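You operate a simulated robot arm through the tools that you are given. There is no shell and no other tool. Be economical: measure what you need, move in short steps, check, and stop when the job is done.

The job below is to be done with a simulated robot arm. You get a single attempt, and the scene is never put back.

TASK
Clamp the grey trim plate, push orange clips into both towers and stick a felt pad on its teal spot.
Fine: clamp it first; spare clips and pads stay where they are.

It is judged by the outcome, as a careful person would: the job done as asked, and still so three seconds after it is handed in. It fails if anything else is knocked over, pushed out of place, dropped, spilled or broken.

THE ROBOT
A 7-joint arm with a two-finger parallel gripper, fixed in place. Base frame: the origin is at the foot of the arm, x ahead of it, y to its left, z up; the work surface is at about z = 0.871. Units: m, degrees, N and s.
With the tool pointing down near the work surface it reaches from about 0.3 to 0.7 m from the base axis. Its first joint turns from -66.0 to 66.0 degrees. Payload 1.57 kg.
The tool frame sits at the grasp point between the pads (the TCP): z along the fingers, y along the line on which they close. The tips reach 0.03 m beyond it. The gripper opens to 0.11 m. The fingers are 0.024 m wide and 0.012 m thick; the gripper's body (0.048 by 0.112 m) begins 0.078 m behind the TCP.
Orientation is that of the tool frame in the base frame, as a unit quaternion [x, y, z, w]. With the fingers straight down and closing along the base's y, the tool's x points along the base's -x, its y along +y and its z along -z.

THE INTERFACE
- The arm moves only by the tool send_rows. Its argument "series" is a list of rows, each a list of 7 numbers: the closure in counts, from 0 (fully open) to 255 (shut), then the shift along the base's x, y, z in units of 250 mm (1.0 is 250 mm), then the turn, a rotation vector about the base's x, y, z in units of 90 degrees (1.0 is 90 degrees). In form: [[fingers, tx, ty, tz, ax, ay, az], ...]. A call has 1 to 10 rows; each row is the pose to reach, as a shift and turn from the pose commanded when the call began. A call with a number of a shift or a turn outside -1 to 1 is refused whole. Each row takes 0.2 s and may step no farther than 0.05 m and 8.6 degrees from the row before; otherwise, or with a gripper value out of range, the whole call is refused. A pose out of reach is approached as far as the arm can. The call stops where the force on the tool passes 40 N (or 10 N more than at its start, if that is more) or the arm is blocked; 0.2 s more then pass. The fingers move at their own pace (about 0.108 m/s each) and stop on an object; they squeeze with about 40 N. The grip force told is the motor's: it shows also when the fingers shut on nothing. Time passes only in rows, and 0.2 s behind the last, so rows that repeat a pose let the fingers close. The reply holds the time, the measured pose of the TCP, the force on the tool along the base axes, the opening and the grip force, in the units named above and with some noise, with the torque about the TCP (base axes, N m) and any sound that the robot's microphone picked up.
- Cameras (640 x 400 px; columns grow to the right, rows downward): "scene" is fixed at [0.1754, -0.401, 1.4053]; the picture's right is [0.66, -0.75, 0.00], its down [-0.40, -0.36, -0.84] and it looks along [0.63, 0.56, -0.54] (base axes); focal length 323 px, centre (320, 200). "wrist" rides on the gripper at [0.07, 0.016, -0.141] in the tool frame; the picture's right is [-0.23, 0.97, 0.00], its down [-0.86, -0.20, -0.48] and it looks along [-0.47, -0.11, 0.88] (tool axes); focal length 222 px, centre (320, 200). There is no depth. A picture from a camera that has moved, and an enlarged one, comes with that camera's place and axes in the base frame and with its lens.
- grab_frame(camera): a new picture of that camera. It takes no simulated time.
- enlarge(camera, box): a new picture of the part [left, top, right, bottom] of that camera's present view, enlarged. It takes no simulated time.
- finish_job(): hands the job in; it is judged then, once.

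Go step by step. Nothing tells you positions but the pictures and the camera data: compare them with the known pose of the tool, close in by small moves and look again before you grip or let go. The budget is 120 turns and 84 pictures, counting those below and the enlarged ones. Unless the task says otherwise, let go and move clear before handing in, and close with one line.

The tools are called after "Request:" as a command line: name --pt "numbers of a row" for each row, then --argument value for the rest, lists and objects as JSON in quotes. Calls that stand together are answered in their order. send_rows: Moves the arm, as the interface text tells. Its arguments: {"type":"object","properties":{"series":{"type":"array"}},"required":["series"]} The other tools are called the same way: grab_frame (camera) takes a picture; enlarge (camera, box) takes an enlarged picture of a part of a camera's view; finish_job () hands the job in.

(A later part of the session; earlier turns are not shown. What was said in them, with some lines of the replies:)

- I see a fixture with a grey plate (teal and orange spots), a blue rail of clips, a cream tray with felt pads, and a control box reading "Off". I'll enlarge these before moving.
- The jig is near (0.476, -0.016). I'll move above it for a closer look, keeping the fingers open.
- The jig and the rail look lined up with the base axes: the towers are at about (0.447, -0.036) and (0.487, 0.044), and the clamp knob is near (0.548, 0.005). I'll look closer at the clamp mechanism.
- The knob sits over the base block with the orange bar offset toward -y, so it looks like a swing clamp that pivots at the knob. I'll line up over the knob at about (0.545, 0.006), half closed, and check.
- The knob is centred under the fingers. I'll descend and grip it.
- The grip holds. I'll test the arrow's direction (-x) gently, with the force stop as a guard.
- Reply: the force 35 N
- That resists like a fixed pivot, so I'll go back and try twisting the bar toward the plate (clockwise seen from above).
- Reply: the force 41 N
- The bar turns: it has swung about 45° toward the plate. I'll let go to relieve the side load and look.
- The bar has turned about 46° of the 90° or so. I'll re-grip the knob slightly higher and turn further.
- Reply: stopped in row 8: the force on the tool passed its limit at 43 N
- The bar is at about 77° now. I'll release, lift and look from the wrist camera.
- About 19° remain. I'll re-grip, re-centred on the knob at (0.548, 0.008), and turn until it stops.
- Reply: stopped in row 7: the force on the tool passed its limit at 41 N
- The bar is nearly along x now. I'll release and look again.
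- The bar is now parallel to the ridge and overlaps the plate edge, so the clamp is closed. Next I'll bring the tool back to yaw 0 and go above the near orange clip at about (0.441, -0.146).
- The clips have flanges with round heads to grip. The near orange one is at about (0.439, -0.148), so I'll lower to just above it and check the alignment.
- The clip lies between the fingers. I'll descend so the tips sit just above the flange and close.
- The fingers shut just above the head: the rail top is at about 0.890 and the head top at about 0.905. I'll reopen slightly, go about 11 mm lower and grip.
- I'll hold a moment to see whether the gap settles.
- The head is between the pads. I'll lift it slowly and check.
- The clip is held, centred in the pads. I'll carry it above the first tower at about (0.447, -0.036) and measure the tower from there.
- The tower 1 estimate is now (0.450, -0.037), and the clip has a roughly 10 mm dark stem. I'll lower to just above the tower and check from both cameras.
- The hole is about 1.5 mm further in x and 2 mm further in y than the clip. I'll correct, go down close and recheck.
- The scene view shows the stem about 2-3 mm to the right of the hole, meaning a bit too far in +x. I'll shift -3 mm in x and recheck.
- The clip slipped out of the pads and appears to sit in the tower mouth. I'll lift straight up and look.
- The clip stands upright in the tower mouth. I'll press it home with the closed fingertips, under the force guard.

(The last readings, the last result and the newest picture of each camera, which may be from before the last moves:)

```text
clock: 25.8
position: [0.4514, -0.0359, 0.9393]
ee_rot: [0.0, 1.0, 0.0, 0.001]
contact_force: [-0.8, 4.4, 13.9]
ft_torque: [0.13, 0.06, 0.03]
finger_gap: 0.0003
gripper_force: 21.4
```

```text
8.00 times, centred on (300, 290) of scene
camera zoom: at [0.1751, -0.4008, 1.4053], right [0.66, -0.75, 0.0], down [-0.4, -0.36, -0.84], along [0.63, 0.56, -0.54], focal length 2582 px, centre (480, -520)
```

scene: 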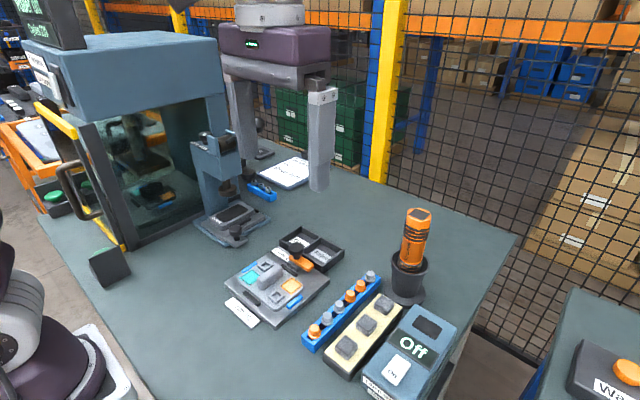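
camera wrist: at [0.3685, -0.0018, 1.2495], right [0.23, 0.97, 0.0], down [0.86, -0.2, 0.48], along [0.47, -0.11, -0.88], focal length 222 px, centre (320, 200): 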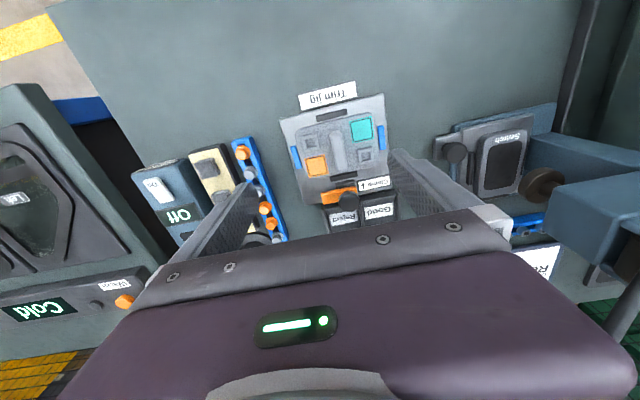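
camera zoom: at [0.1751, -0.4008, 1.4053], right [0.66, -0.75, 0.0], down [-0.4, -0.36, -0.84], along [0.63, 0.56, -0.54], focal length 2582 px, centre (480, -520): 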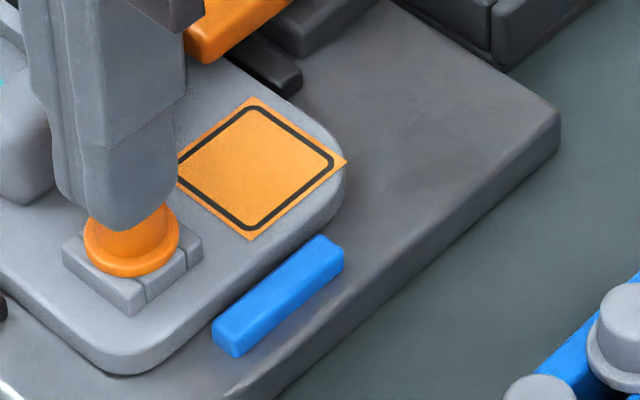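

It is going in and is centred on the tower. I'll press a little more until it seats.

Request:
send_rows --pt "255 0 0 -0.008 0 0 0" --pt "255 0 0 -0.016 0 0 0" --pt "255 0 0 -0.024 0 0 0" --pt "255 0 0 -0.032 0 0 0" --pt "255 0 0 -0.04 0 0 0"

Request:
enlarge --camera "scene" --box '[275, 265, 325, 315]'

```text
clock: 26.3
position: [0.4523, -0.036, 0.9393]
ee_rot: [0.0, 1.0, -0.001, 0.002]
contact_force: [-6.3, 4.3, 24.5]
ft_torque: [0.13, 0.21, -0.03]
finger_gap: 0.0
gripper_force: 21.0
stopped in row 2: the force on the tool passed its limit at 46 N (the readings are from after the stop); the commanded pose is now the measured one
```

```text
8.00 times, centred on (300, 290) of scene
camera zoom: at [0.1749, -0.4008, 1.4054], right [0.66, -0.75, 0.0], down [-0.4, -0.36, -0.84], along [0.63, 0.56, -0.54], focal length 2582 px, centre (480, -520)
```

zoom: 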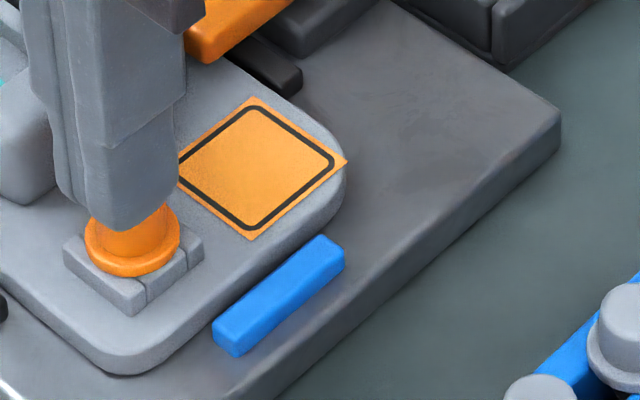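

Seated: it came to a hard stop at 46 N. I'll lift off and go above the next orange clip, at about (0.543, -0.147).

Request:
send_rows --pt "255 0 0 0.1 0 0 0" --pt "255 0 0 0.24 0 0 0" --pt "255 0.06 -0.1 0.363 0 0 0" --pt "200 0.16 -0.22 0.363 0 0 0" --pt "160 0.26 -0.34 0.363 0 0 0" --pt "120 0.363 -0.444 0.363 0 0 0" --pt "120 0.363 -0.444 0.363 0 0 0"

Request:
enlarge --camera "wrist" --box '[220, 80, 420, 205]'

Request:
enlarge --camera "scene" --box '[225, 235, 345, 330]'

```text
clock: 27.9
position: [0.5416, -0.1467, 1.0289]
ee_rot: [0.0, 1.0, 0.0, 0.001]
contact_force: [-0.4, 0.0, -0.2]
ft_torque: [-0.04, 0.01, 0.02]
finger_gap: 0.0585
gripper_force: 0.1
```

```text
3.20 times, centred on (320, 142) of wrist
camera zoom: at [0.4718, -0.1314, 1.1705], right [0.23, 0.97, 0.0], down [0.85, -0.2, 0.48], along [0.47, -0.11, -0.88], focal length 711 px, centre (320, 384)
```

zoom: 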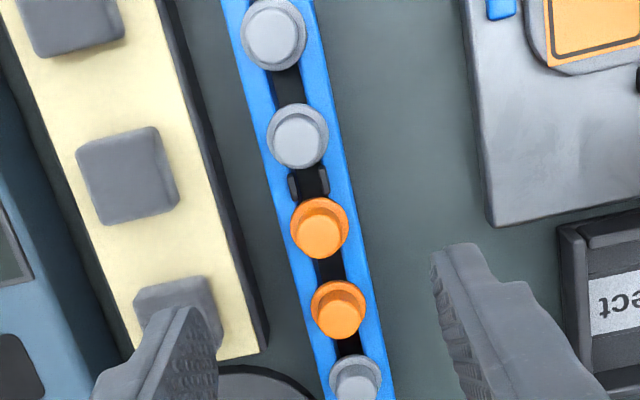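

```text
4.21 times, centred on (285, 282) of scene
camera zoom: at [0.1754, -0.401, 1.4053], right [0.66, -0.75, 0.0], down [-0.4, -0.36, -0.84], along [0.63, 0.56, -0.54], focal length 1359 px, centre (467, -147)
```

zoom: 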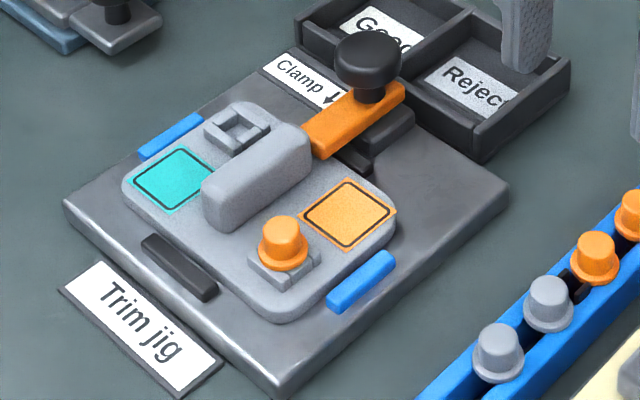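

Clip 1 looks well seated. The next clip is at about (0.546, -0.149). I'll descend with a narrow gap and grip it.

Request:
send_rows --pt "150 0.024 -0.006 -0.12 0 0 0" --pt "181 0.024 -0.006 -0.26 0 0 0" --pt "181 0.024 -0.006 -0.34 0 0 0" --pt "181 0.024 -0.006 -0.38 0 0 0" --pt "181 0.024 -0.006 -0.421 0 0 0" --pt "255 0.024 -0.006 -0.421 0 0 0" --pt "255 0.024 -0.006 -0.421 0 0 0" --pt "255 0.024 -0.006 -0.421 0 0 0"

Request:
enlarge --camera "wrist" --box '[270, 110, 370, 210]'

```text
clock: 29.7
position: [0.5514, -0.1483, 0.9246]
ee_rot: [-0.001, 1.0, -0.001, 0.001]
contact_force: [0.2, 0.0, -0.3]
ft_torque: [-0.05, -0.02, 0.01]
finger_gap: 0.0069
gripper_force: 26.7
```

```text
4.00 times, centred on (320, 160) of wrist
camera zoom: at [0.4794, -0.1327, 1.0658], right [0.23, 0.97, 0.0], down [0.85, -0.2, 0.48], along [0.47, -0.11, -0.88], focal length 888 px, centre (320, 360)
```

zoom: 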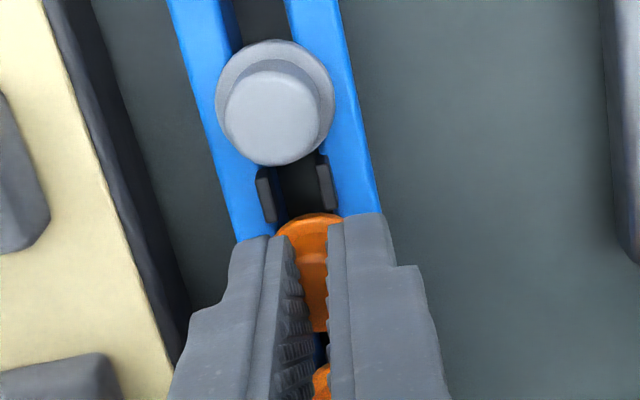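

It's gripped like the first one. I'll lift and carry it above tower 2 at about (0.490, 0.045).

Request:
send_rows --pt "255 0 0 0.05 0 0 0" --pt "255 0 0 0.2 0 0 0" --pt "255 -0.02 0.04 0.36 0 0 0" --pt "255 -0.06 0.2 0.42 0 0 0" --pt "255 -0.12 0.36 0.42 0 0 0" --pt "255 -0.18 0.52 0.42 0 0 0" --pt "255 -0.242 0.68 0.42 0 0 0" --pt "255 -0.242 0.773 0.36 0 0 0" --pt "255 -0.242 0.773 0.2 0 0 0" --pt "255 -0.242 0.773 0.17 0 0 0"

Request:
enlarge --camera "wrist" --box '[270, 110, 370, 210]'

Request:
enlarge --camera "scene" --box '[255, 235, 305, 285]'

```text
clock: 31.9
position: [0.4898, 0.0442, 0.9689]
ee_rot: [0.0, 1.0, 0.0, 0.0]
contact_force: [0.6, 0.0, 0.2]
ft_torque: [0.03, -0.01, -0.02]
finger_gap: 0.0065
gripper_force: 26.2
```

```text
4.00 times, centred on (320, 160) of wrist
camera zoom: at [0.419, 0.0606, 1.1093], right [0.23, 0.97, 0.0], down [0.85, -0.2, 0.48], along [0.47, -0.11, -0.88], focal length 888 px, centre (320, 360)
```

zoom: 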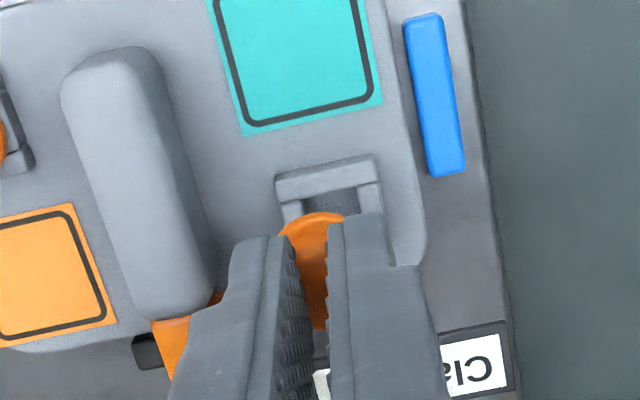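

```text
8.00 times, centred on (280, 260) of scene
camera zoom: at [0.1754, -0.4009, 1.4053], right [0.66, -0.75, 0.0], down [-0.4, -0.36, -0.84], along [0.63, 0.56, -0.54], focal length 2582 px, centre (640, -280)
```

zoom: 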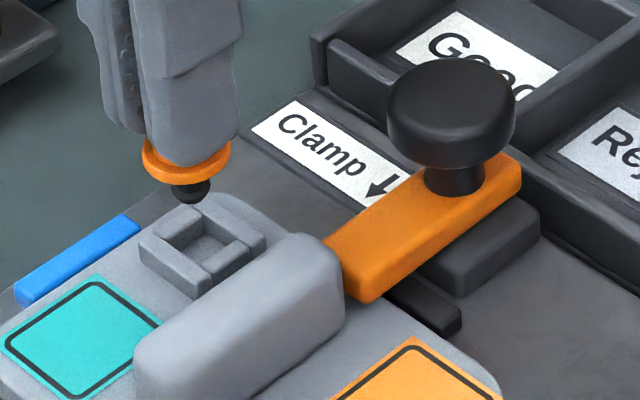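

It is nearly aligned; I'll shift about +2 mm in x, lower and recheck.

Request:
send_rows --pt "255 0.008 0.002 0 0 0 0" --pt "255 0.008 0.002 -0.04 0 0 0" --pt "255 0.008 0.002 -0.075 0 0 0" --pt "255 0.008 0.002 -0.075 0 0 0"

Request:
enlarge --camera "wrist" --box '[270, 110, 370, 210]'

Request:
enlarge --camera "scene" --box '[255, 245, 295, 285]'

```text
clock: 32.9
position: [0.4912, 0.0446, 0.9474]
ee_rot: [0.0, 1.0, 0.0, 0.003]
contact_force: [-0.2, -0.6, 2.2]
ft_torque: [-0.17, 0.0, 0.03]
finger_gap: 0.0067
gripper_force: 26.7
```

```text
4.00 times, centred on (320, 160) of wrist
camera zoom: at [0.4207, 0.0602, 1.0891], right [0.23, 0.97, 0.0], down [0.85, -0.2, 0.48], along [0.47, -0.11, -0.88], focal length 888 px, centre (320, 360)
```

zoom: 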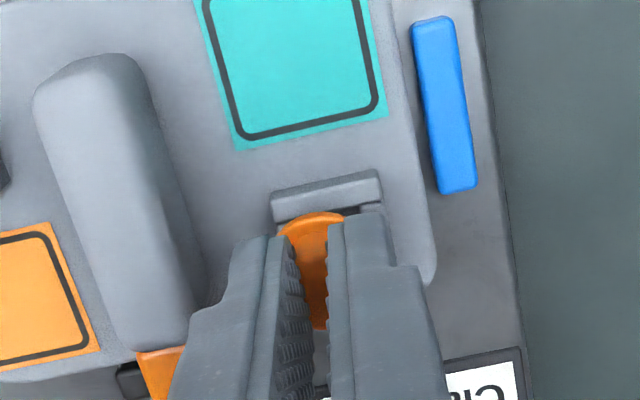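

```text
10.00 times, centred on (275, 265) of scene
camera zoom: at [0.1753, -0.401, 1.4053], right [0.66, -0.75, 0.0], down [-0.4, -0.36, -0.84], along [0.63, 0.56, -0.54], focal length 3227 px, centre (770, -450)
```

zoom: 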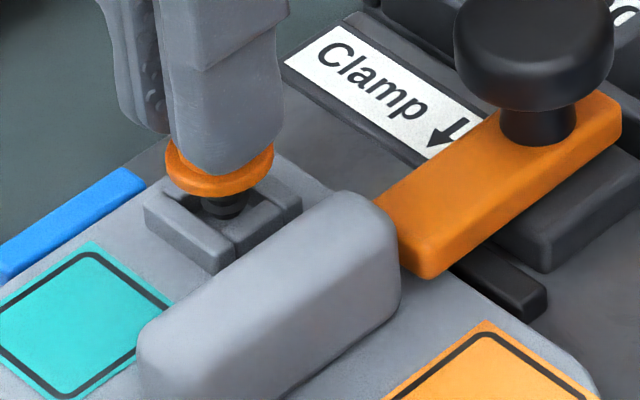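

The columns line up, but I want a closer look at the stem against the hole before pressing.

Request:
enlarge --camera "scene" --box '[266, 255, 286, 275]'

```text
16.00 times, centred on (276, 265) of scene
camera zoom: at [0.1753, -0.401, 1.4053], right [0.66, -0.75, 0.0], down [-0.4, -0.36, -0.84], along [0.63, 0.56, -0.54], focal length 5163 px, centre (1024, -840)
```

zoom: 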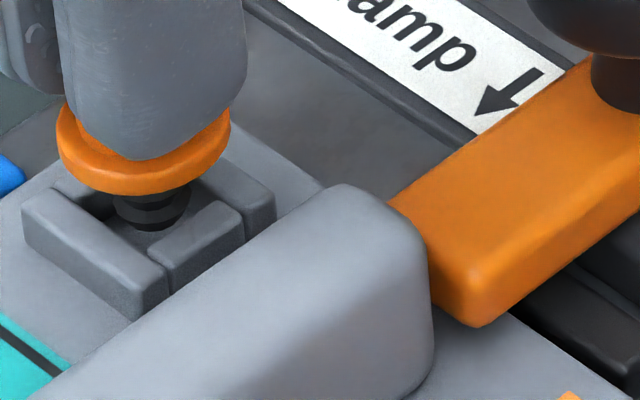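

The stem tip is inside the hole mouth. I'll press straight down while still gripping.

Request:
send_rows --pt "255 0 0 -0.008 0 0 0" --pt "255 0 0 -0.016 0 0 0" --pt "255 0 0 -0.024 0 0 0" --pt "255 0 0 -0.032 0 0 0"

Request:
enlarge --camera "scene" --box '[261, 250, 291, 280]'

```text
clock: 33.9
position: [0.4909, 0.0437, 0.9412]
ee_rot: [0.0, 1.0, 0.001, 0.001]
contact_force: [3.7, -0.1, 15.5]
ft_torque: [-0.06, -0.23, 0.01]
finger_gap: 0.0068
gripper_force: 26.3
```

```text
13.33 times, centred on (276, 265) of scene
camera zoom: at [0.1752, -0.401, 1.4053], right [0.66, -0.75, 0.0], down [-0.4, -0.36, -0.84], along [0.63, 0.56, -0.54], focal length 4303 px, centre (907, -667)
```

zoom: 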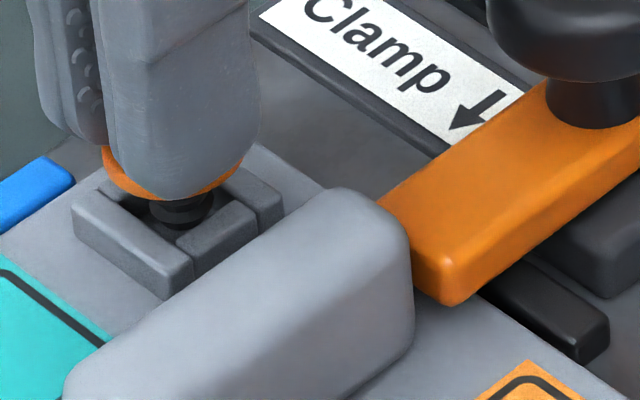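

It's going in with moderate force, so I'll keep pressing.

Request:
send_rows --pt "255 0 0 -0.008 0 0 0" --pt "255 0 0 -0.016 0 0 0" --pt "255 0 0 -0.024 0 0 0" --pt "255 0 0 -0.032 0 0 0"

Request:
enlarge --camera "scene" --box '[261, 250, 291, 280]'

```text
clock: 34.3
position: [0.4913, 0.044, 0.9398]
ee_rot: [0.0, 1.0, 0.001, 0.003]
contact_force: [-4.6, -0.1, 17.7]
ft_torque: [-0.14, 0.19, -0.01]
finger_gap: 0.0068
gripper_force: 26.4
stopped in row 2: the force on the tool passed its limit at 45 N (the readings are from after the stop); the commanded pose is now the measured one
```

```text
13.33 times, centred on (276, 265) of scene
camera zoom: at [0.175, -0.401, 1.4053], right [0.66, -0.75, 0.0], down [-0.4, -0.36, -0.84], along [0.63, 0.56, -0.54], focal length 4303 px, centre (907, -667)
```

zoom: 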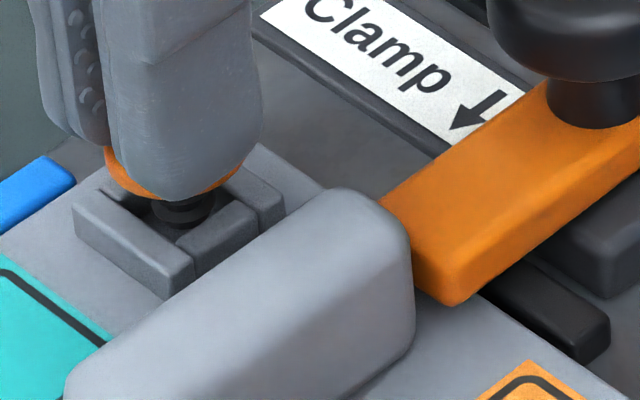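

It's blocked with a slight tilt. As with clip 1, I'll release it so it can self-align, lift and look.

Request:
send_rows --pt "255 0 0 0.006 0 0 0" --pt "225 0 0 0.006 0 0 0" --pt "200 0 0 0.006 0 0 0" --pt "190 0 0 0.006 0 0 0" --pt "190 0 0 0.1 0 0 0" --pt "190 0 0 0.25 0 0 0"

Request:
enlarge --camera "scene" --box '[256, 245, 296, 285]'

Request:
enlarge --camera "wrist" --box '[270, 110, 370, 210]'

```text
clock: 35.7
position: [0.492, 0.0451, 1.0025]
ee_rot: [0.0, 1.0, 0.0, 0.001]
contact_force: [-0.8, -0.1, 0.4]
ft_torque: [0.01, 0.0, 0.01]
finger_gap: 0.0278
gripper_force: 0.1
```

```text
10.00 times, centred on (276, 265) of scene
camera zoom: at [0.1754, -0.401, 1.4053], right [0.66, -0.75, 0.0], down [-0.4, -0.36, -0.84], along [0.63, 0.56, -0.54], focal length 3227 px, centre (760, -450)
```

zoom: 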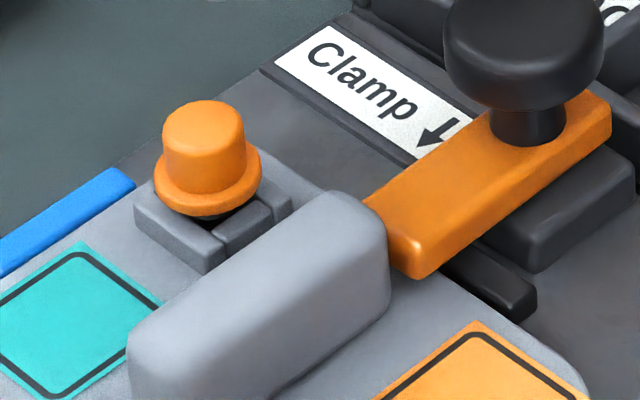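

```text
4.00 times, centred on (320, 160) of wrist
camera zoom: at [0.4205, 0.0609, 1.1433], right [0.23, 0.97, 0.0], down [0.85, -0.2, 0.48], along [0.47, -0.11, -0.88], focal length 888 px, centre (320, 360)
```

zoom: 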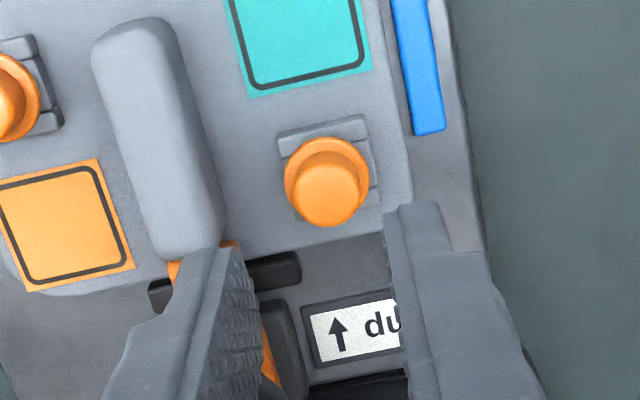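

The clip is partly in. I'll close the fingers and press on the head from the top.

Request:
send_rows --pt "255 0 0.002 0 0 0 0" --pt "255 0 0.002 -0.1 0 0 0" --pt "255 0 0.002 -0.18 0 0 0" --pt "255 0 0.002 -0.2 0 0 0" --pt "255 0 0.002 -0.212 0 0 0" --pt "255 0 0.002 -0.224 0 0 0" --pt "255 0 0.002 -0.236 0 0 0" --pt "255 0 0.002 -0.248 0 0 0" --pt "255 0 0.002 -0.256 0 0 0"

Request:
enlarge --camera "scene" --box '[256, 245, 296, 285]'

```text
clock: 37.7
position: [0.4931, 0.0443, 0.9397]
ee_rot: [-0.001, 1.0, 0.0, 0.005]
contact_force: [-1.7, 0.3, 29.2]
ft_torque: [0.03, -0.01, 0.01]
finger_gap: 0.0
gripper_force: 21.5
```

```text
10.00 times, centred on (276, 265) of scene
camera zoom: at [0.1749, -0.401, 1.4053], right [0.66, -0.75, 0.0], down [-0.4, -0.36, -0.84], along [0.63, 0.56, -0.54], focal length 3227 px, centre (760, -450)
```

zoom: 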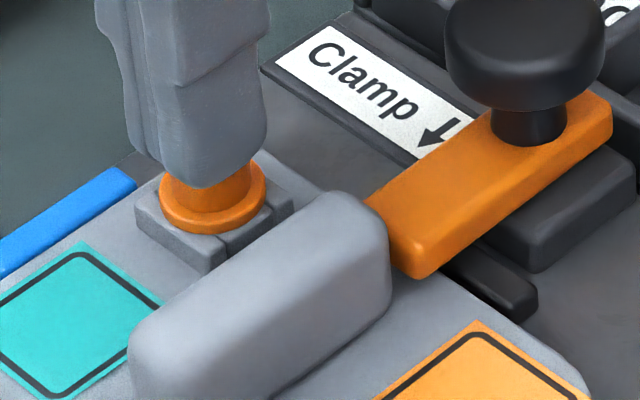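

It is down to the same height as clip 1. One firm press will confirm it, then I'll lift.

Request:
send_rows --pt "255 0 0 -0.008 0 0 0" --pt "255 0 0 -0.016 0 0 0" --pt "255 0 0 -0.024 0 0 0"

Request:
send_rows --pt "255 0 0 0.1 0 0 0" --pt "255 0 0 0.26 0 0 0" --pt "255 -0.04 -0.08 0.36 0 0 0"

Request:
enlarge --camera "scene" --box '[230, 240, 330, 320]'

Request:
grab_frame --camera "wrist"

```text
clock: 38.1
position: [0.4923, 0.045, 0.939]
ee_rot: [-0.001, 1.0, 0.0, 0.005]
contact_force: [-6.2, 0.3, 20.8]
ft_torque: [0.04, 0.19, 0.03]
finger_gap: 0.0001
gripper_force: 21.3
stopped in row 1: the force on the tool passed its limit at 44 N (the readings are from after the stop); the commanded pose is now the measured one
```

```text
clock: 38.9
position: [0.4839, 0.0249, 1.0293]
ee_rot: [-0.001, 1.0, -0.001, 0.005]
contact_force: [-1.0, 0.7, -0.1]
ft_torque: [0.04, 0.04, 0.01]
finger_gap: 0.0
gripper_force: 21.5
```

```text
5.00 times, centred on (280, 280) of scene
camera zoom: at [0.1754, -0.4009, 1.4053], right [0.66, -0.75, 0.0], down [-0.4, -0.36, -0.84], along [0.63, 0.56, -0.54], focal length 1614 px, centre (520, -200)
```

zoom: 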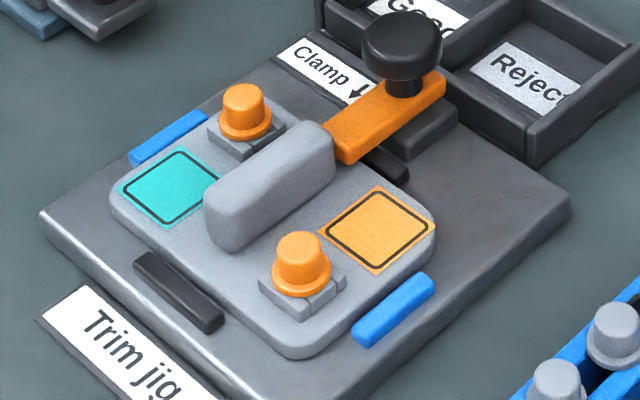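

```text
25 pictures are left
camera wrist: at [0.4115, 0.0406, 1.1706], right [0.23, 0.97, 0.0], down [0.85, -0.2, 0.49], along [0.47, -0.11, -0.87], focal length 222 px, centre (320, 200)
```

wrist: 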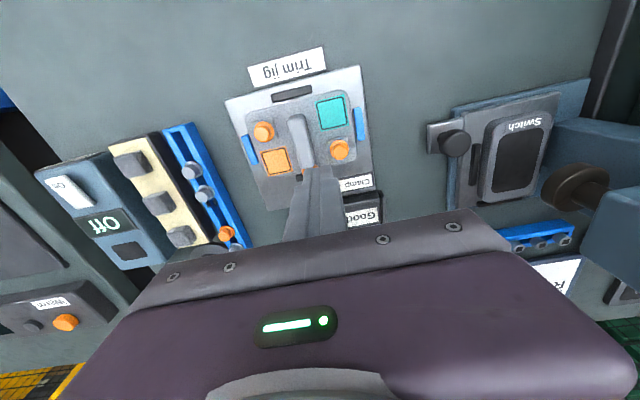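

Both clips look seated and level. Next is the felt pad: the first one is at about (0.451, -0.212). I'll turn the gripper by -90° so it closes along x, where there is room between pads, while moving above it.

Request:
send_rows --pt "255 -0.01 -0.06 0 0 0 -0.09" --pt "255 -0.02 -0.16 0 0 0 -0.18" --pt "220 -0.04 -0.26 0 0 0 -0.27" --pt "180 -0.06 -0.36 0 0 0 -0.36" --pt "140 -0.08 -0.46 0 0 0 -0.45" --pt "120 -0.1 -0.56 0 0 0 -0.54" --pt "120 -0.11 -0.66 0 0 0 -0.63" --pt "120 -0.12 -0.76 0 0 0 -0.72" --pt "120 -0.13 -0.86 0 0 0 -0.81" --pt "120 -0.132 -0.948 0 0 0 -0.9"

```text
clock: 41.1
position: [0.4504, -0.213, 1.0281]
ee_rot: [0.65, 0.76, -0.003, 0.003]
contact_force: [0.6, 0.0, 0.5]
ft_torque: [0.01, -0.01, 0.01]
finger_gap: 0.0582
gripper_force: 0.1
```

Request:
send_rows --pt "120 0 0 0 0.003 0 -0.05" --pt "120 0 0 0 0.0054 0 -0.099" --pt "120 0 0 0 0.0054 0 -0.099"

Request:
enlarge --camera "wrist" --box '[200, 60, 440, 210]'

Request:
enlarge --camera "scene" --box '[300, 270, 420, 400]'

```text
clock: 41.9
position: [0.4507, -0.2123, 1.0277]
ee_rot: [0.706, 0.708, 0.001, 0.0]
contact_force: [0.8, -0.4, 0.1]
ft_torque: [-0.02, 0.03, -0.01]
finger_gap: 0.058
gripper_force: 0.0
```

```text
2.67 times, centred on (320, 135) of wrist
camera zoom: at [0.4653, -0.1426, 1.1701], right [0.97, -0.22, 0.0], down [-0.2, -0.86, 0.48], along [-0.11, -0.47, -0.88], focal length 592 px, centre (320, 373)
```

zoom: 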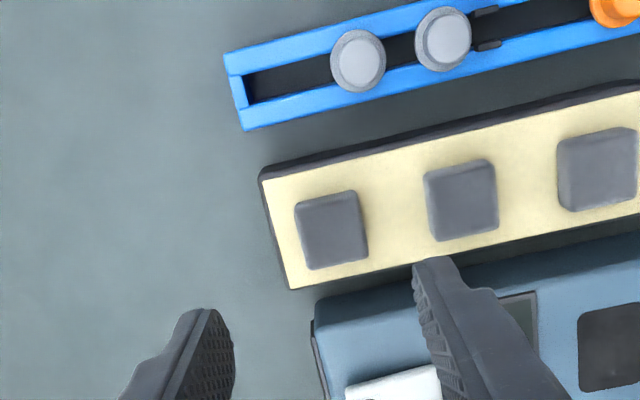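

```text
3.08 times, centred on (360, 335) of scene
camera zoom: at [0.1754, -0.401, 1.4053], right [0.66, -0.75, 0.0], down [-0.4, -0.36, -0.84], along [0.63, 0.56, -0.54], focal length 993 px, centre (197, -215)
```

zoom: 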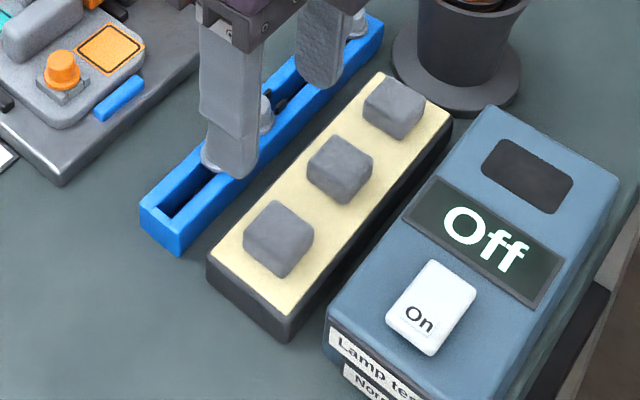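

The first pad is at about (0.453, -0.212), with its top near 0.909. I'll lower with a 44 mm gap and check before closing.

Request:
send_rows --pt "153 0.01 0 -0.08 0 0 0" --pt "153 0.01 0 -0.18 0 0 0" --pt "153 0.01 0 -0.27 0 0 0" --pt "153 0.01 0 -0.31 0 0 0"

Request:
enlarge --camera "wrist" --box '[240, 90, 400, 210]'

Request:
enlarge --camera "scene" --box '[310, 300, 390, 380]'

```text
clock: 42.9
position: [0.454, -0.2121, 0.9522]
ee_rot: [0.706, 0.708, 0.001, 0.0]
contact_force: [0.5, 0.6, -0.1]
ft_torque: [0.0, 0.02, -0.04]
finger_gap: 0.0439
gripper_force: 0.0
```

```text
3.33 times, centred on (320, 150) of wrist
camera zoom: at [0.4681, -0.1421, 1.0932], right [0.97, -0.22, 0.0], down [-0.2, -0.86, 0.48], along [-0.11, -0.47, -0.88], focal length 740 px, centre (320, 367)
```

zoom: 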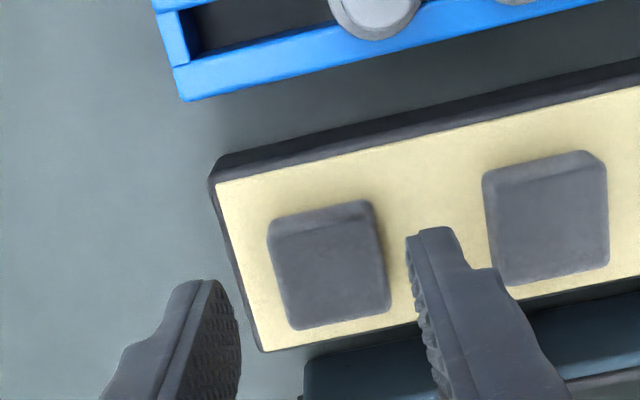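

```text
5.00 times, centred on (350, 340) of scene
camera zoom: at [0.1754, -0.401, 1.4053], right [0.66, -0.75, 0.0], down [-0.4, -0.36, -0.84], along [0.63, 0.56, -0.54], focal length 1614 px, centre (170, -500)
```

zoom: 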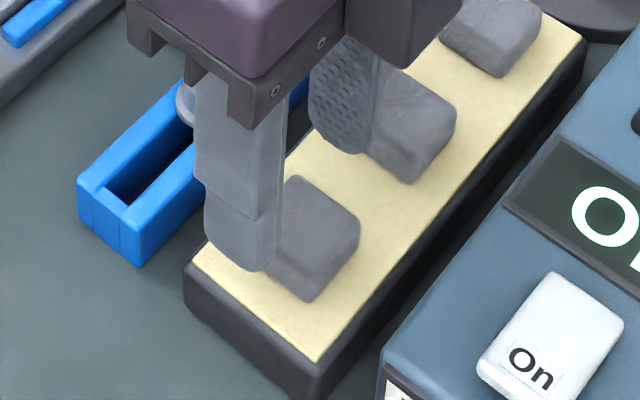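

The pad is centred between the fingers, about 26 mm wide and 16 mm tall. I'll descend to take its upper part and close.

Request:
send_rows --pt "153 0.005 0 -0.045 0 0 0" --pt "153 0.005 0 -0.089 0 0 0" --pt "200 0.005 0 -0.089 0 0 0" --pt "255 0.005 0 -0.089 0 0 0" --pt "255 0.005 0 -0.089 0 0 0"

Request:
send_rows --pt "255 0 0 0.02 0 0 0" --pt "255 0 0 0.06 0 0 0" --pt "255 0 0 0.16 0 0 0"

Request:
enlarge --camera "scene" --box '[300, 280, 400, 380]'

```text
clock: 44.1
position: [0.4551, -0.2126, 0.9281]
ee_rot: [0.706, 0.708, 0.0, 0.001]
contact_force: [2.8, 0.1, 3.2]
ft_torque: [-0.03, -0.12, -0.01]
finger_gap: 0.0265
gripper_force: 36.9
```

```text
clock: 44.9
position: [0.4542, -0.2115, 0.9707]
ee_rot: [0.706, 0.708, 0.0, 0.0]
contact_force: [0.5, 0.6, -1.0]
ft_torque: [0.01, -0.03, 0.01]
finger_gap: 0.0262
gripper_force: 37.2
```

```text
4.00 times, centred on (350, 330) of scene
camera zoom: at [0.1754, -0.401, 1.4053], right [0.66, -0.75, 0.0], down [-0.4, -0.36, -0.84], along [0.63, 0.56, -0.54], focal length 1291 px, centre (200, -320)
```

zoom: 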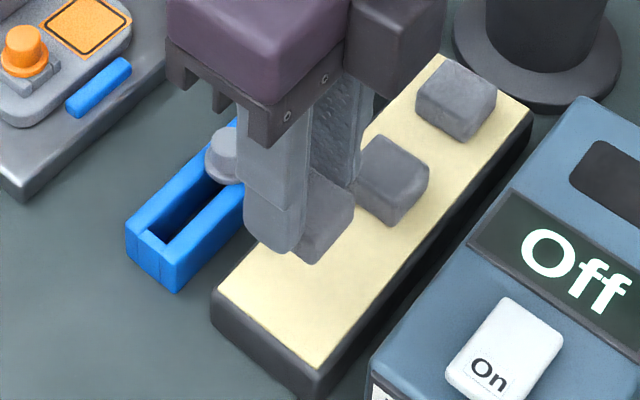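

The pad is held. I'll carry it over the teal spot in two steps.

Request:
send_rows --pt "255 0 0 0.16 0 0 0" --pt "255 0 0.1 0.24 0 0 0" --pt "255 0 0.24 0.24 0 0 0" --pt "255 0 0.38 0.24 0 0 0" --pt "255 -0.005 0.52 0.24 0 0 0" --pt "255 -0.013 0.66 0.24 0 0 0" --pt "255 -0.013 0.8 0.24 0 0 0" --pt "255 -0.013 0.94 0.24 0 0 0"

Request:
send_rows --pt "255 0 0.094 0 0 0 0" --pt "255 0 0.094 -0.1 0 0 0" --pt "255 0 0.094 -0.2 0 0 0" --pt "255 0 0.094 -0.2 0 0 0"

Request:
enlarge --camera "wrist" --box '[240, 90, 400, 210]'

Request:
enlarge --camera "scene" --box '[230, 235, 300, 305]'

```text
clock: 46.7
position: [0.4482, 0.023, 1.0273]
ee_rot: [0.705, 0.709, 0.0, 0.001]
contact_force: [0.0, -0.5, 0.4]
ft_torque: [-0.01, 0.0, 0.0]
finger_gap: 0.0264
gripper_force: 37.1
```

```text
clock: 47.7
position: [0.4517, 0.0475, 0.9777]
ee_rot: [0.706, 0.708, 0.001, 0.001]
contact_force: [-0.6, 0.2, 0.6]
ft_torque: [0.0, 0.0, -0.02]
finger_gap: 0.0263
gripper_force: 37.4
```

```text
3.33 times, centred on (320, 150) of wrist
camera zoom: at [0.4668, 0.1168, 1.1197], right [0.97, -0.22, 0.0], down [-0.2, -0.86, 0.48], along [-0.11, -0.47, -0.88], focal length 740 px, centre (320, 367)
```

zoom: 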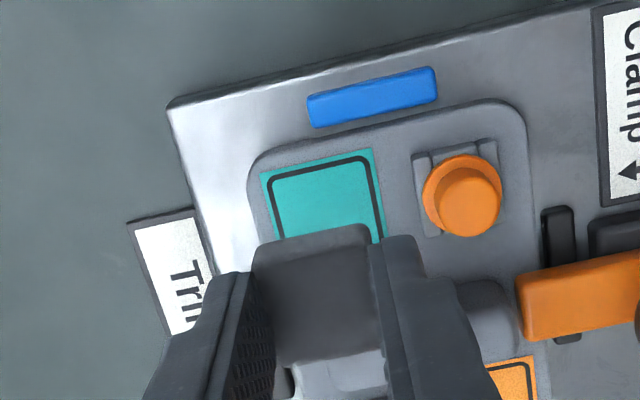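

```text
5.71 times, centred on (265, 270) of scene
camera zoom: at [0.1754, -0.401, 1.4053], right [0.66, -0.75, 0.0], down [-0.4, -0.36, -0.84], along [0.63, 0.56, -0.54], focal length 1844 px, centre (634, -200)
```

zoom: 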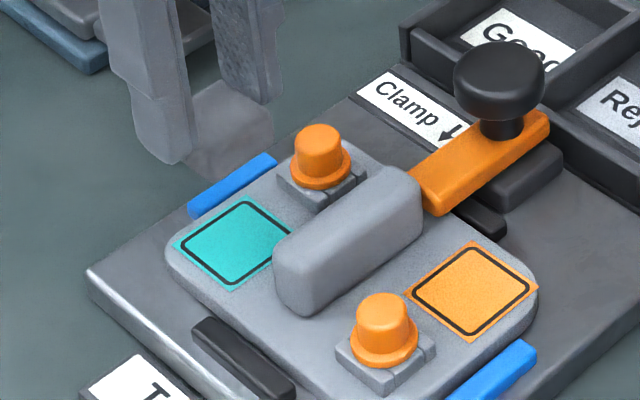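

The pad is almost directly over the teal spot; I'll nudge +1.5 mm in y and lower it until contact.

Request:
send_rows --pt "255 -0.002 0.006 0 0 0 0" --pt "255 -0.002 0.006 -0.08 0 0 0" --pt "255 -0.002 0.006 -0.13 0 0 0" --pt "255 -0.002 0.006 -0.15 0 0 0" --pt "255 -0.002 0.006 -0.15 0 0 0"

Request:
enlarge --camera "scene" --box '[235, 245, 295, 305]'

Request:
enlarge --camera "wrist" --box '[260, 110, 380, 210]'

```text
clock: 48.9
position: [0.4505, 0.0479, 0.9404]
ee_rot: [0.706, 0.708, 0.0, 0.0]
contact_force: [-0.4, -0.1, 0.2]
ft_torque: [0.01, 0.03, -0.01]
finger_gap: 0.0264
gripper_force: 37.0
```

```text
6.67 times, centred on (265, 275) of scene
camera zoom: at [0.1754, -0.401, 1.4053], right [0.66, -0.75, 0.0], down [-0.4, -0.36, -0.84], along [0.63, 0.56, -0.54], focal length 2151 px, centre (687, -300)
```

zoom: 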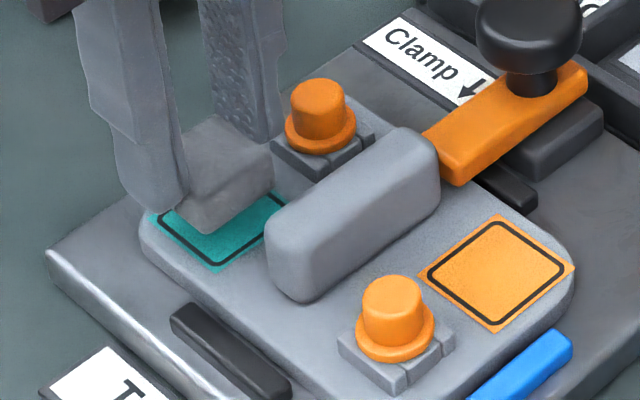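

```text
4.00 times, centred on (320, 160) of wrist
camera zoom: at [0.4658, 0.1174, 1.0824], right [0.97, -0.22, 0.0], down [-0.2, -0.86, 0.48], along [-0.11, -0.47, -0.88], focal length 888 px, centre (320, 360)
```

zoom: 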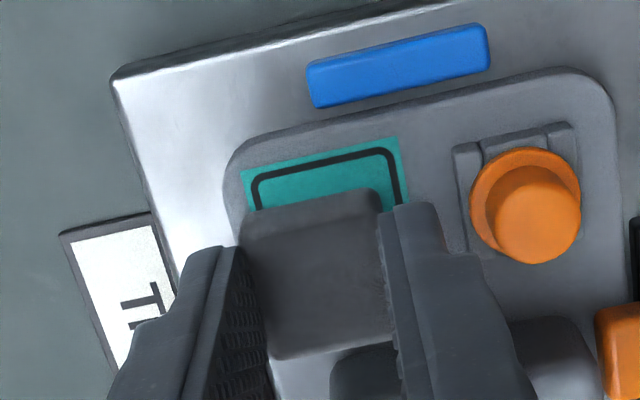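

From both views the pad needs about +2.5 mm in x and +1 mm in y. I'll apply that and lower to contact in small steps.

Request:
send_rows --pt "255 0.01 0.004 0 0 0 0" --pt "255 0.01 0.004 -0.02 0 0 0" --pt "255 0.01 0.004 -0.036 0 0 0" --pt "255 0.01 0.004 -0.044 0 0 0" --pt "255 0.01 0.004 -0.05 0 0 0" --pt "255 0.01 0.004 -0.056 0 0 0"

Request:
enlarge --camera "scene" --box '[235, 245, 295, 305]'

```text
clock: 50.3
position: [0.4521, 0.0497, 0.9264]
ee_rot: [0.706, 0.708, 0.001, 0.001]
contact_force: [0.0, 0.2, -1.4]
ft_torque: [0.03, -0.01, -0.01]
finger_gap: 0.0261
gripper_force: 37.1
```

```text
6.67 times, centred on (265, 275) of scene
camera zoom: at [0.1754, -0.401, 1.4053], right [0.66, -0.75, 0.0], down [-0.4, -0.36, -0.84], along [0.63, 0.56, -0.54], focal length 2151 px, centre (687, -300)
```

zoom: 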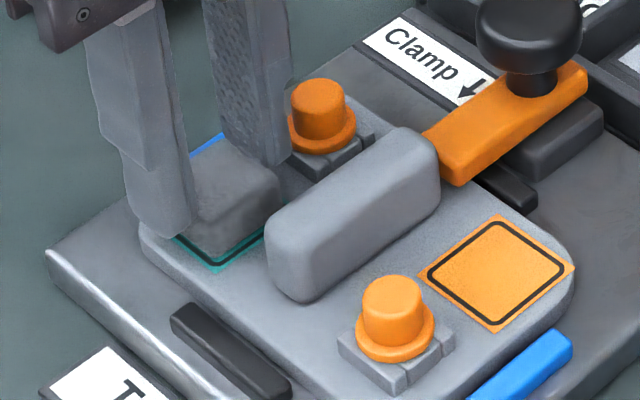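

It is centred over the teal with no contact yet. I'll keep lowering until it presses.

Request:
send_rows --pt "255 0 0 -0.006 0 0 0" --pt "255 0 0 -0.012 0 0 0" --pt "255 0 0 -0.018 0 0 0"

```text
clock: 50.9
position: [0.4537, 0.0492, 0.9264]
ee_rot: [0.706, 0.709, 0.003, 0.001]
contact_force: [-4.2, 1.2, 19.7]
ft_torque: [-0.04, 0.18, 0.02]
finger_gap: 0.0261
gripper_force: 37.3
stopped in row 3: the force on the tool passed its limit at 51 N (the readings are from after the stop); the commanded pose is now the measured one
```

It pressed firmly (51 N). I'll open just 2 mm per side, check, then lift.

Request:
send_rows --pt "255 0 0 0 0 0 0" --pt "186 0 0 0 0 0 0" --pt "184 0 0 0 0 0 0" --pt "184 0 0 0 0 0 0"

Request:
enlarge --camera "wrist" --box '[260, 110, 380, 210]'

```text
clock: 51.9
position: [0.4545, 0.0493, 0.927]
ee_rot: [0.706, 0.709, 0.002, 0.001]
contact_force: [0.0, 0.2, 0.4]
ft_torque: [0.03, 0.02, -0.01]
finger_gap: 0.0304
gripper_force: 0.0
```

```text
4.00 times, centred on (320, 160) of wrist
camera zoom: at [0.4686, 0.1184, 1.0678], right [0.97, -0.22, 0.0], down [-0.2, -0.86, 0.48], along [-0.1, -0.46, -0.88], focal length 888 px, centre (320, 360)
```

zoom: 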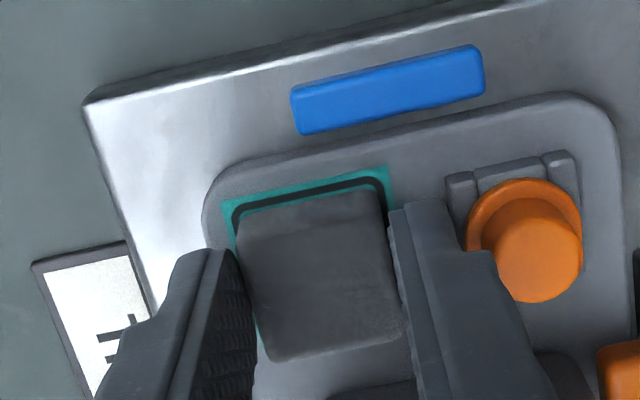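

The pad is free of the fingers and centred on the teal. I'll lift straight up and look.

Request:
send_rows --pt "184 0 0 0.03 0 0 0" --pt "184 0 0 0.08 0 0 0" --pt "184 0 0 0.2 0 0 0" --pt "184 0 0 0.36 0 0 0"

Request:
enlarge --camera "wrist" --box '[240, 80, 400, 200]'

Request:
enlarge --camera "scene" --box '[225, 235, 325, 315]'

```text
clock: 52.9
position: [0.4531, 0.0485, 1.0156]
ee_rot: [0.706, 0.708, 0.002, 0.001]
contact_force: [-0.3, -0.8, 0.2]
ft_torque: [0.02, 0.0, 0.03]
finger_gap: 0.0303
gripper_force: 0.1
```

```text
3.33 times, centred on (320, 140) of wrist
camera zoom: at [0.4682, 0.1181, 1.1581], right [0.97, -0.22, 0.0], down [-0.2, -0.86, 0.48], along [-0.1, -0.47, -0.88], focal length 740 px, centre (320, 400)
```

zoom: 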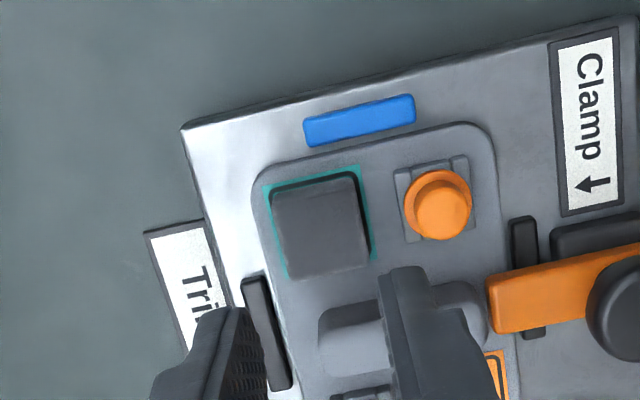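

```text
5.00 times, centred on (275, 275) of scene
camera zoom: at [0.1754, -0.401, 1.4053], right [0.66, -0.75, 0.0], down [-0.4, -0.36, -0.84], along [0.63, 0.56, -0.54], focal length 1614 px, centre (545, -175)
```

zoom: 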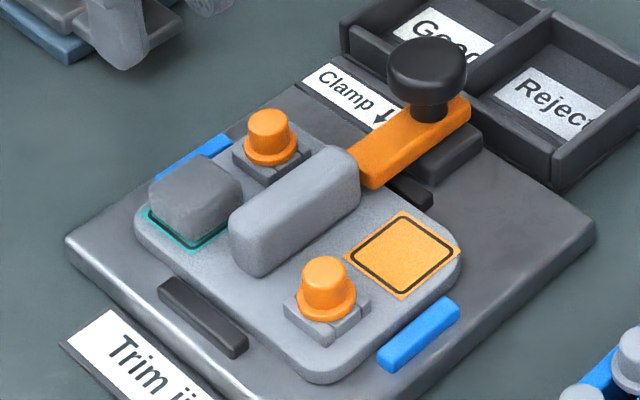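

The pad is stuck squarely on the teal and both clips are in. I'll double-check the clamp angle with a closer top view before finishing.

Request:
send_rows --pt "184 0.1 0 0.04 0 0 0" --pt "184 0.24 -0.02 0.04 0 0 0" --pt "184 0.36 -0.04 0.04 0 0 0"

Request:
enlarge --camera "wrist" --box '[230, 70, 390, 190]'

```text
clock: 53.7
position: [0.5171, 0.0462, 1.0247]
ee_rot: [0.697, 0.717, -0.005, -0.006]
contact_force: [-40.7, -2.3, 2.2]
ft_torque: [0.33, -6.67, 2.72]
finger_gap: 0.0304
gripper_force: 0.1
stopped in row 3: the force on the tool passed its limit at 95 N (the readings are from after the stop); the commanded pose is now the measured one
```

```text
3.33 times, centred on (310, 130) of wrist
camera zoom: at [0.5337, 0.1139, 1.1662], right [0.98, -0.2, -0.02], down [-0.17, -0.86, 0.48], along [-0.11, -0.47, -0.88], focal length 740 px, centre (353, 433)
```

zoom: 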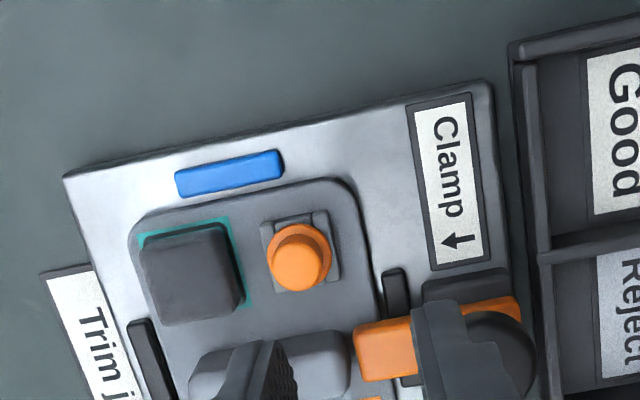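

Something was touched unexpectedly (95 N at the wrist). I'll look at the whole scene before moving.

Request:
grab_frame --camera "scene"

Request:
grab_frame --camera "wrist"

```text
10 pictures are left
```

scene: 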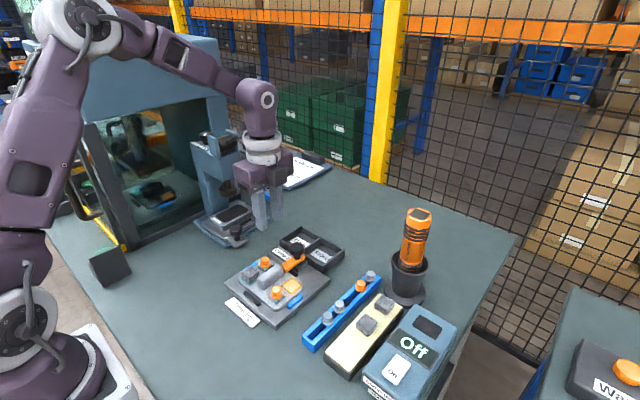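

```text
9 pictures are left
camera wrist: at [0.5337, 0.1139, 1.1662], right [0.98, -0.2, -0.02], down [-0.17, -0.86, 0.48], along [-0.11, -0.47, -0.88], focal length 222 px, centre (320, 200)
```

wrist: 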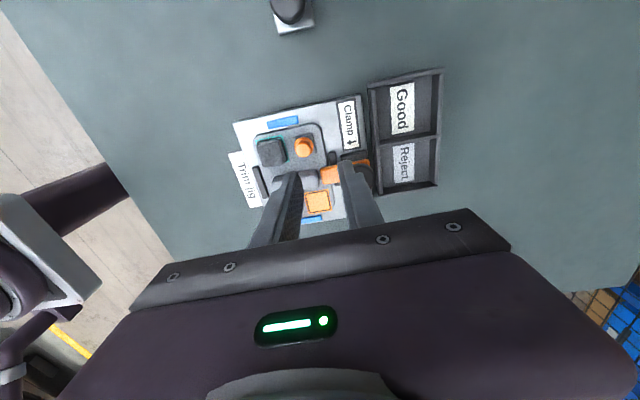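

The wrist camera housing touched the press head beside it. I'll back off the way I came (-x) and then rise.

Request:
send_rows --pt "184 -0.04 -0.01 0 0 0 0" --pt "184 -0.12 -0.05 0 0 0 0" --pt "184 -0.2 -0.15 0.05 0 0 0" --pt "184 -0.2 -0.3 0.15 0 0 0" --pt "184 -0.2 -0.45 0.3 0 0 0" --pt "184 -0.2 -0.6 0.4 0 0 0"

Request:
enlarge --camera "scene" --box '[170, 100, 350, 330]'

```text
refused: row 5 steps farther than a row can; nothing moved
```

```text
1.74 times, centred on (260, 215) of scene
camera zoom: at [0.1739, -0.401, 1.4054], right [0.66, -0.75, 0.0], down [-0.4, -0.36, -0.84], along [0.63, 0.56, -0.54], focal length 561 px, centre (424, 174)
```

zoom: 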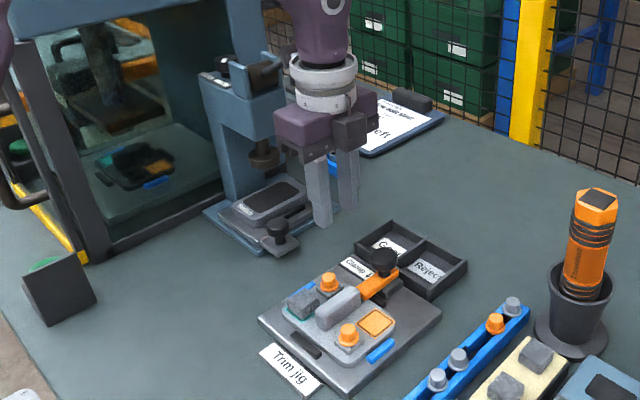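

Request:
send_rows --pt "184 -0.04 -0.01 0 0 0 0" --pt "184 -0.12 -0.05 0 0 0 0" --pt "184 -0.2 -0.15 0.05 0 0 0" --pt "184 -0.2 -0.3 0.12 0 0 0" --pt "184 -0.2 -0.45 0.2 0 0 0" --pt "184 -0.2 -0.6 0.28 0 0 0"

Request:
enlarge --camera "scene" --box '[170, 100, 350, 330]'

```text
clock: 55.1
position: [0.4715, -0.1043, 1.0985]
ee_rot: [0.7, 0.714, -0.003, -0.005]
contact_force: [-0.7, -1.1, -0.2]
ft_torque: [0.04, -0.01, -0.01]
finger_gap: 0.0307
gripper_force: 0.1
```

```text
1.74 times, centred on (260, 215) of scene
camera zoom: at [0.1754, -0.401, 1.4053], right [0.66, -0.75, 0.0], down [-0.4, -0.36, -0.84], along [0.63, 0.56, -0.54], focal length 561 px, centre (424, 174)
```

zoom: 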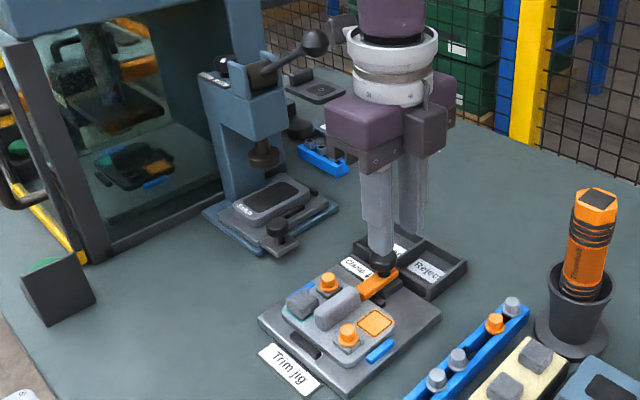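

I'm clear now. The press lever's ball is still where the first picture puts it, at about (0.546, 0.092, 1.20). I'll move the arm aside and check the clamp.

Request:
send_rows --pt "184 -0.1 -0.1 0.1 0 0 0" --pt "184 -0.2 -0.2 0.2 0 0 0" --pt "184 -0.3 -0.24 0.3 0 0 0"

Request:
enlarge --camera "scene" --box '[225, 230, 345, 330]'

Request:
grab_frame --camera "scene"

```text
clock: 55.9
position: [0.3956, -0.1646, 1.1695]
ee_rot: [0.699, 0.715, -0.005, -0.005]
contact_force: [-0.5, -0.3, -0.8]
ft_torque: [-0.03, -0.02, 0.0]
finger_gap: 0.0302
gripper_force: 0.2
```

```text
4.00 times, centred on (285, 280) of scene
camera zoom: at [0.1754, -0.401, 1.4053], right [0.66, -0.75, 0.0], down [-0.4, -0.36, -0.84], along [0.63, 0.56, -0.54], focal length 1291 px, centre (460, -120)
```

zoom: 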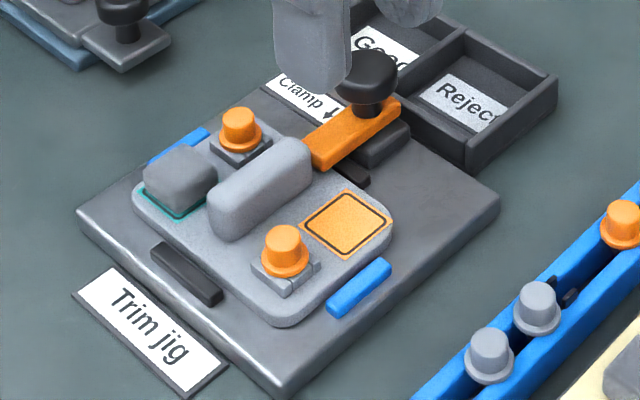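

```text
5 pictures are left
```

scene: 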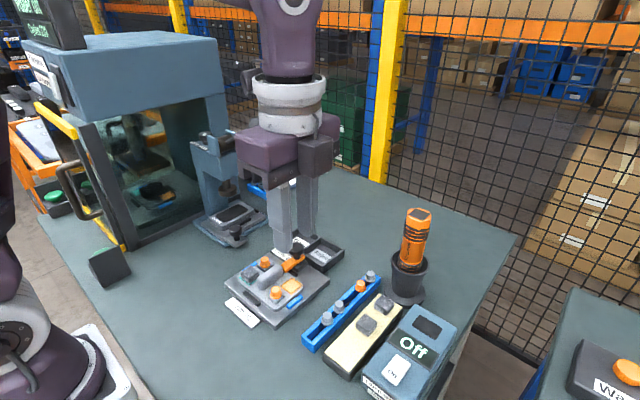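

The plate is clamped, an orange clip is seated in each tower, and a felt pad is stuck square on the teal spot. The arm is clear, and the spare clips and pads are still in place. Handing in.

Request:
finish_job

```text
The job is handed in.
```

The plate is clamped, with orange clips pressed into both towers and a felt pad on the teal spot. Afterwards the wrist camera bumped the press lever (95 N); it doesn't appear to have moved.
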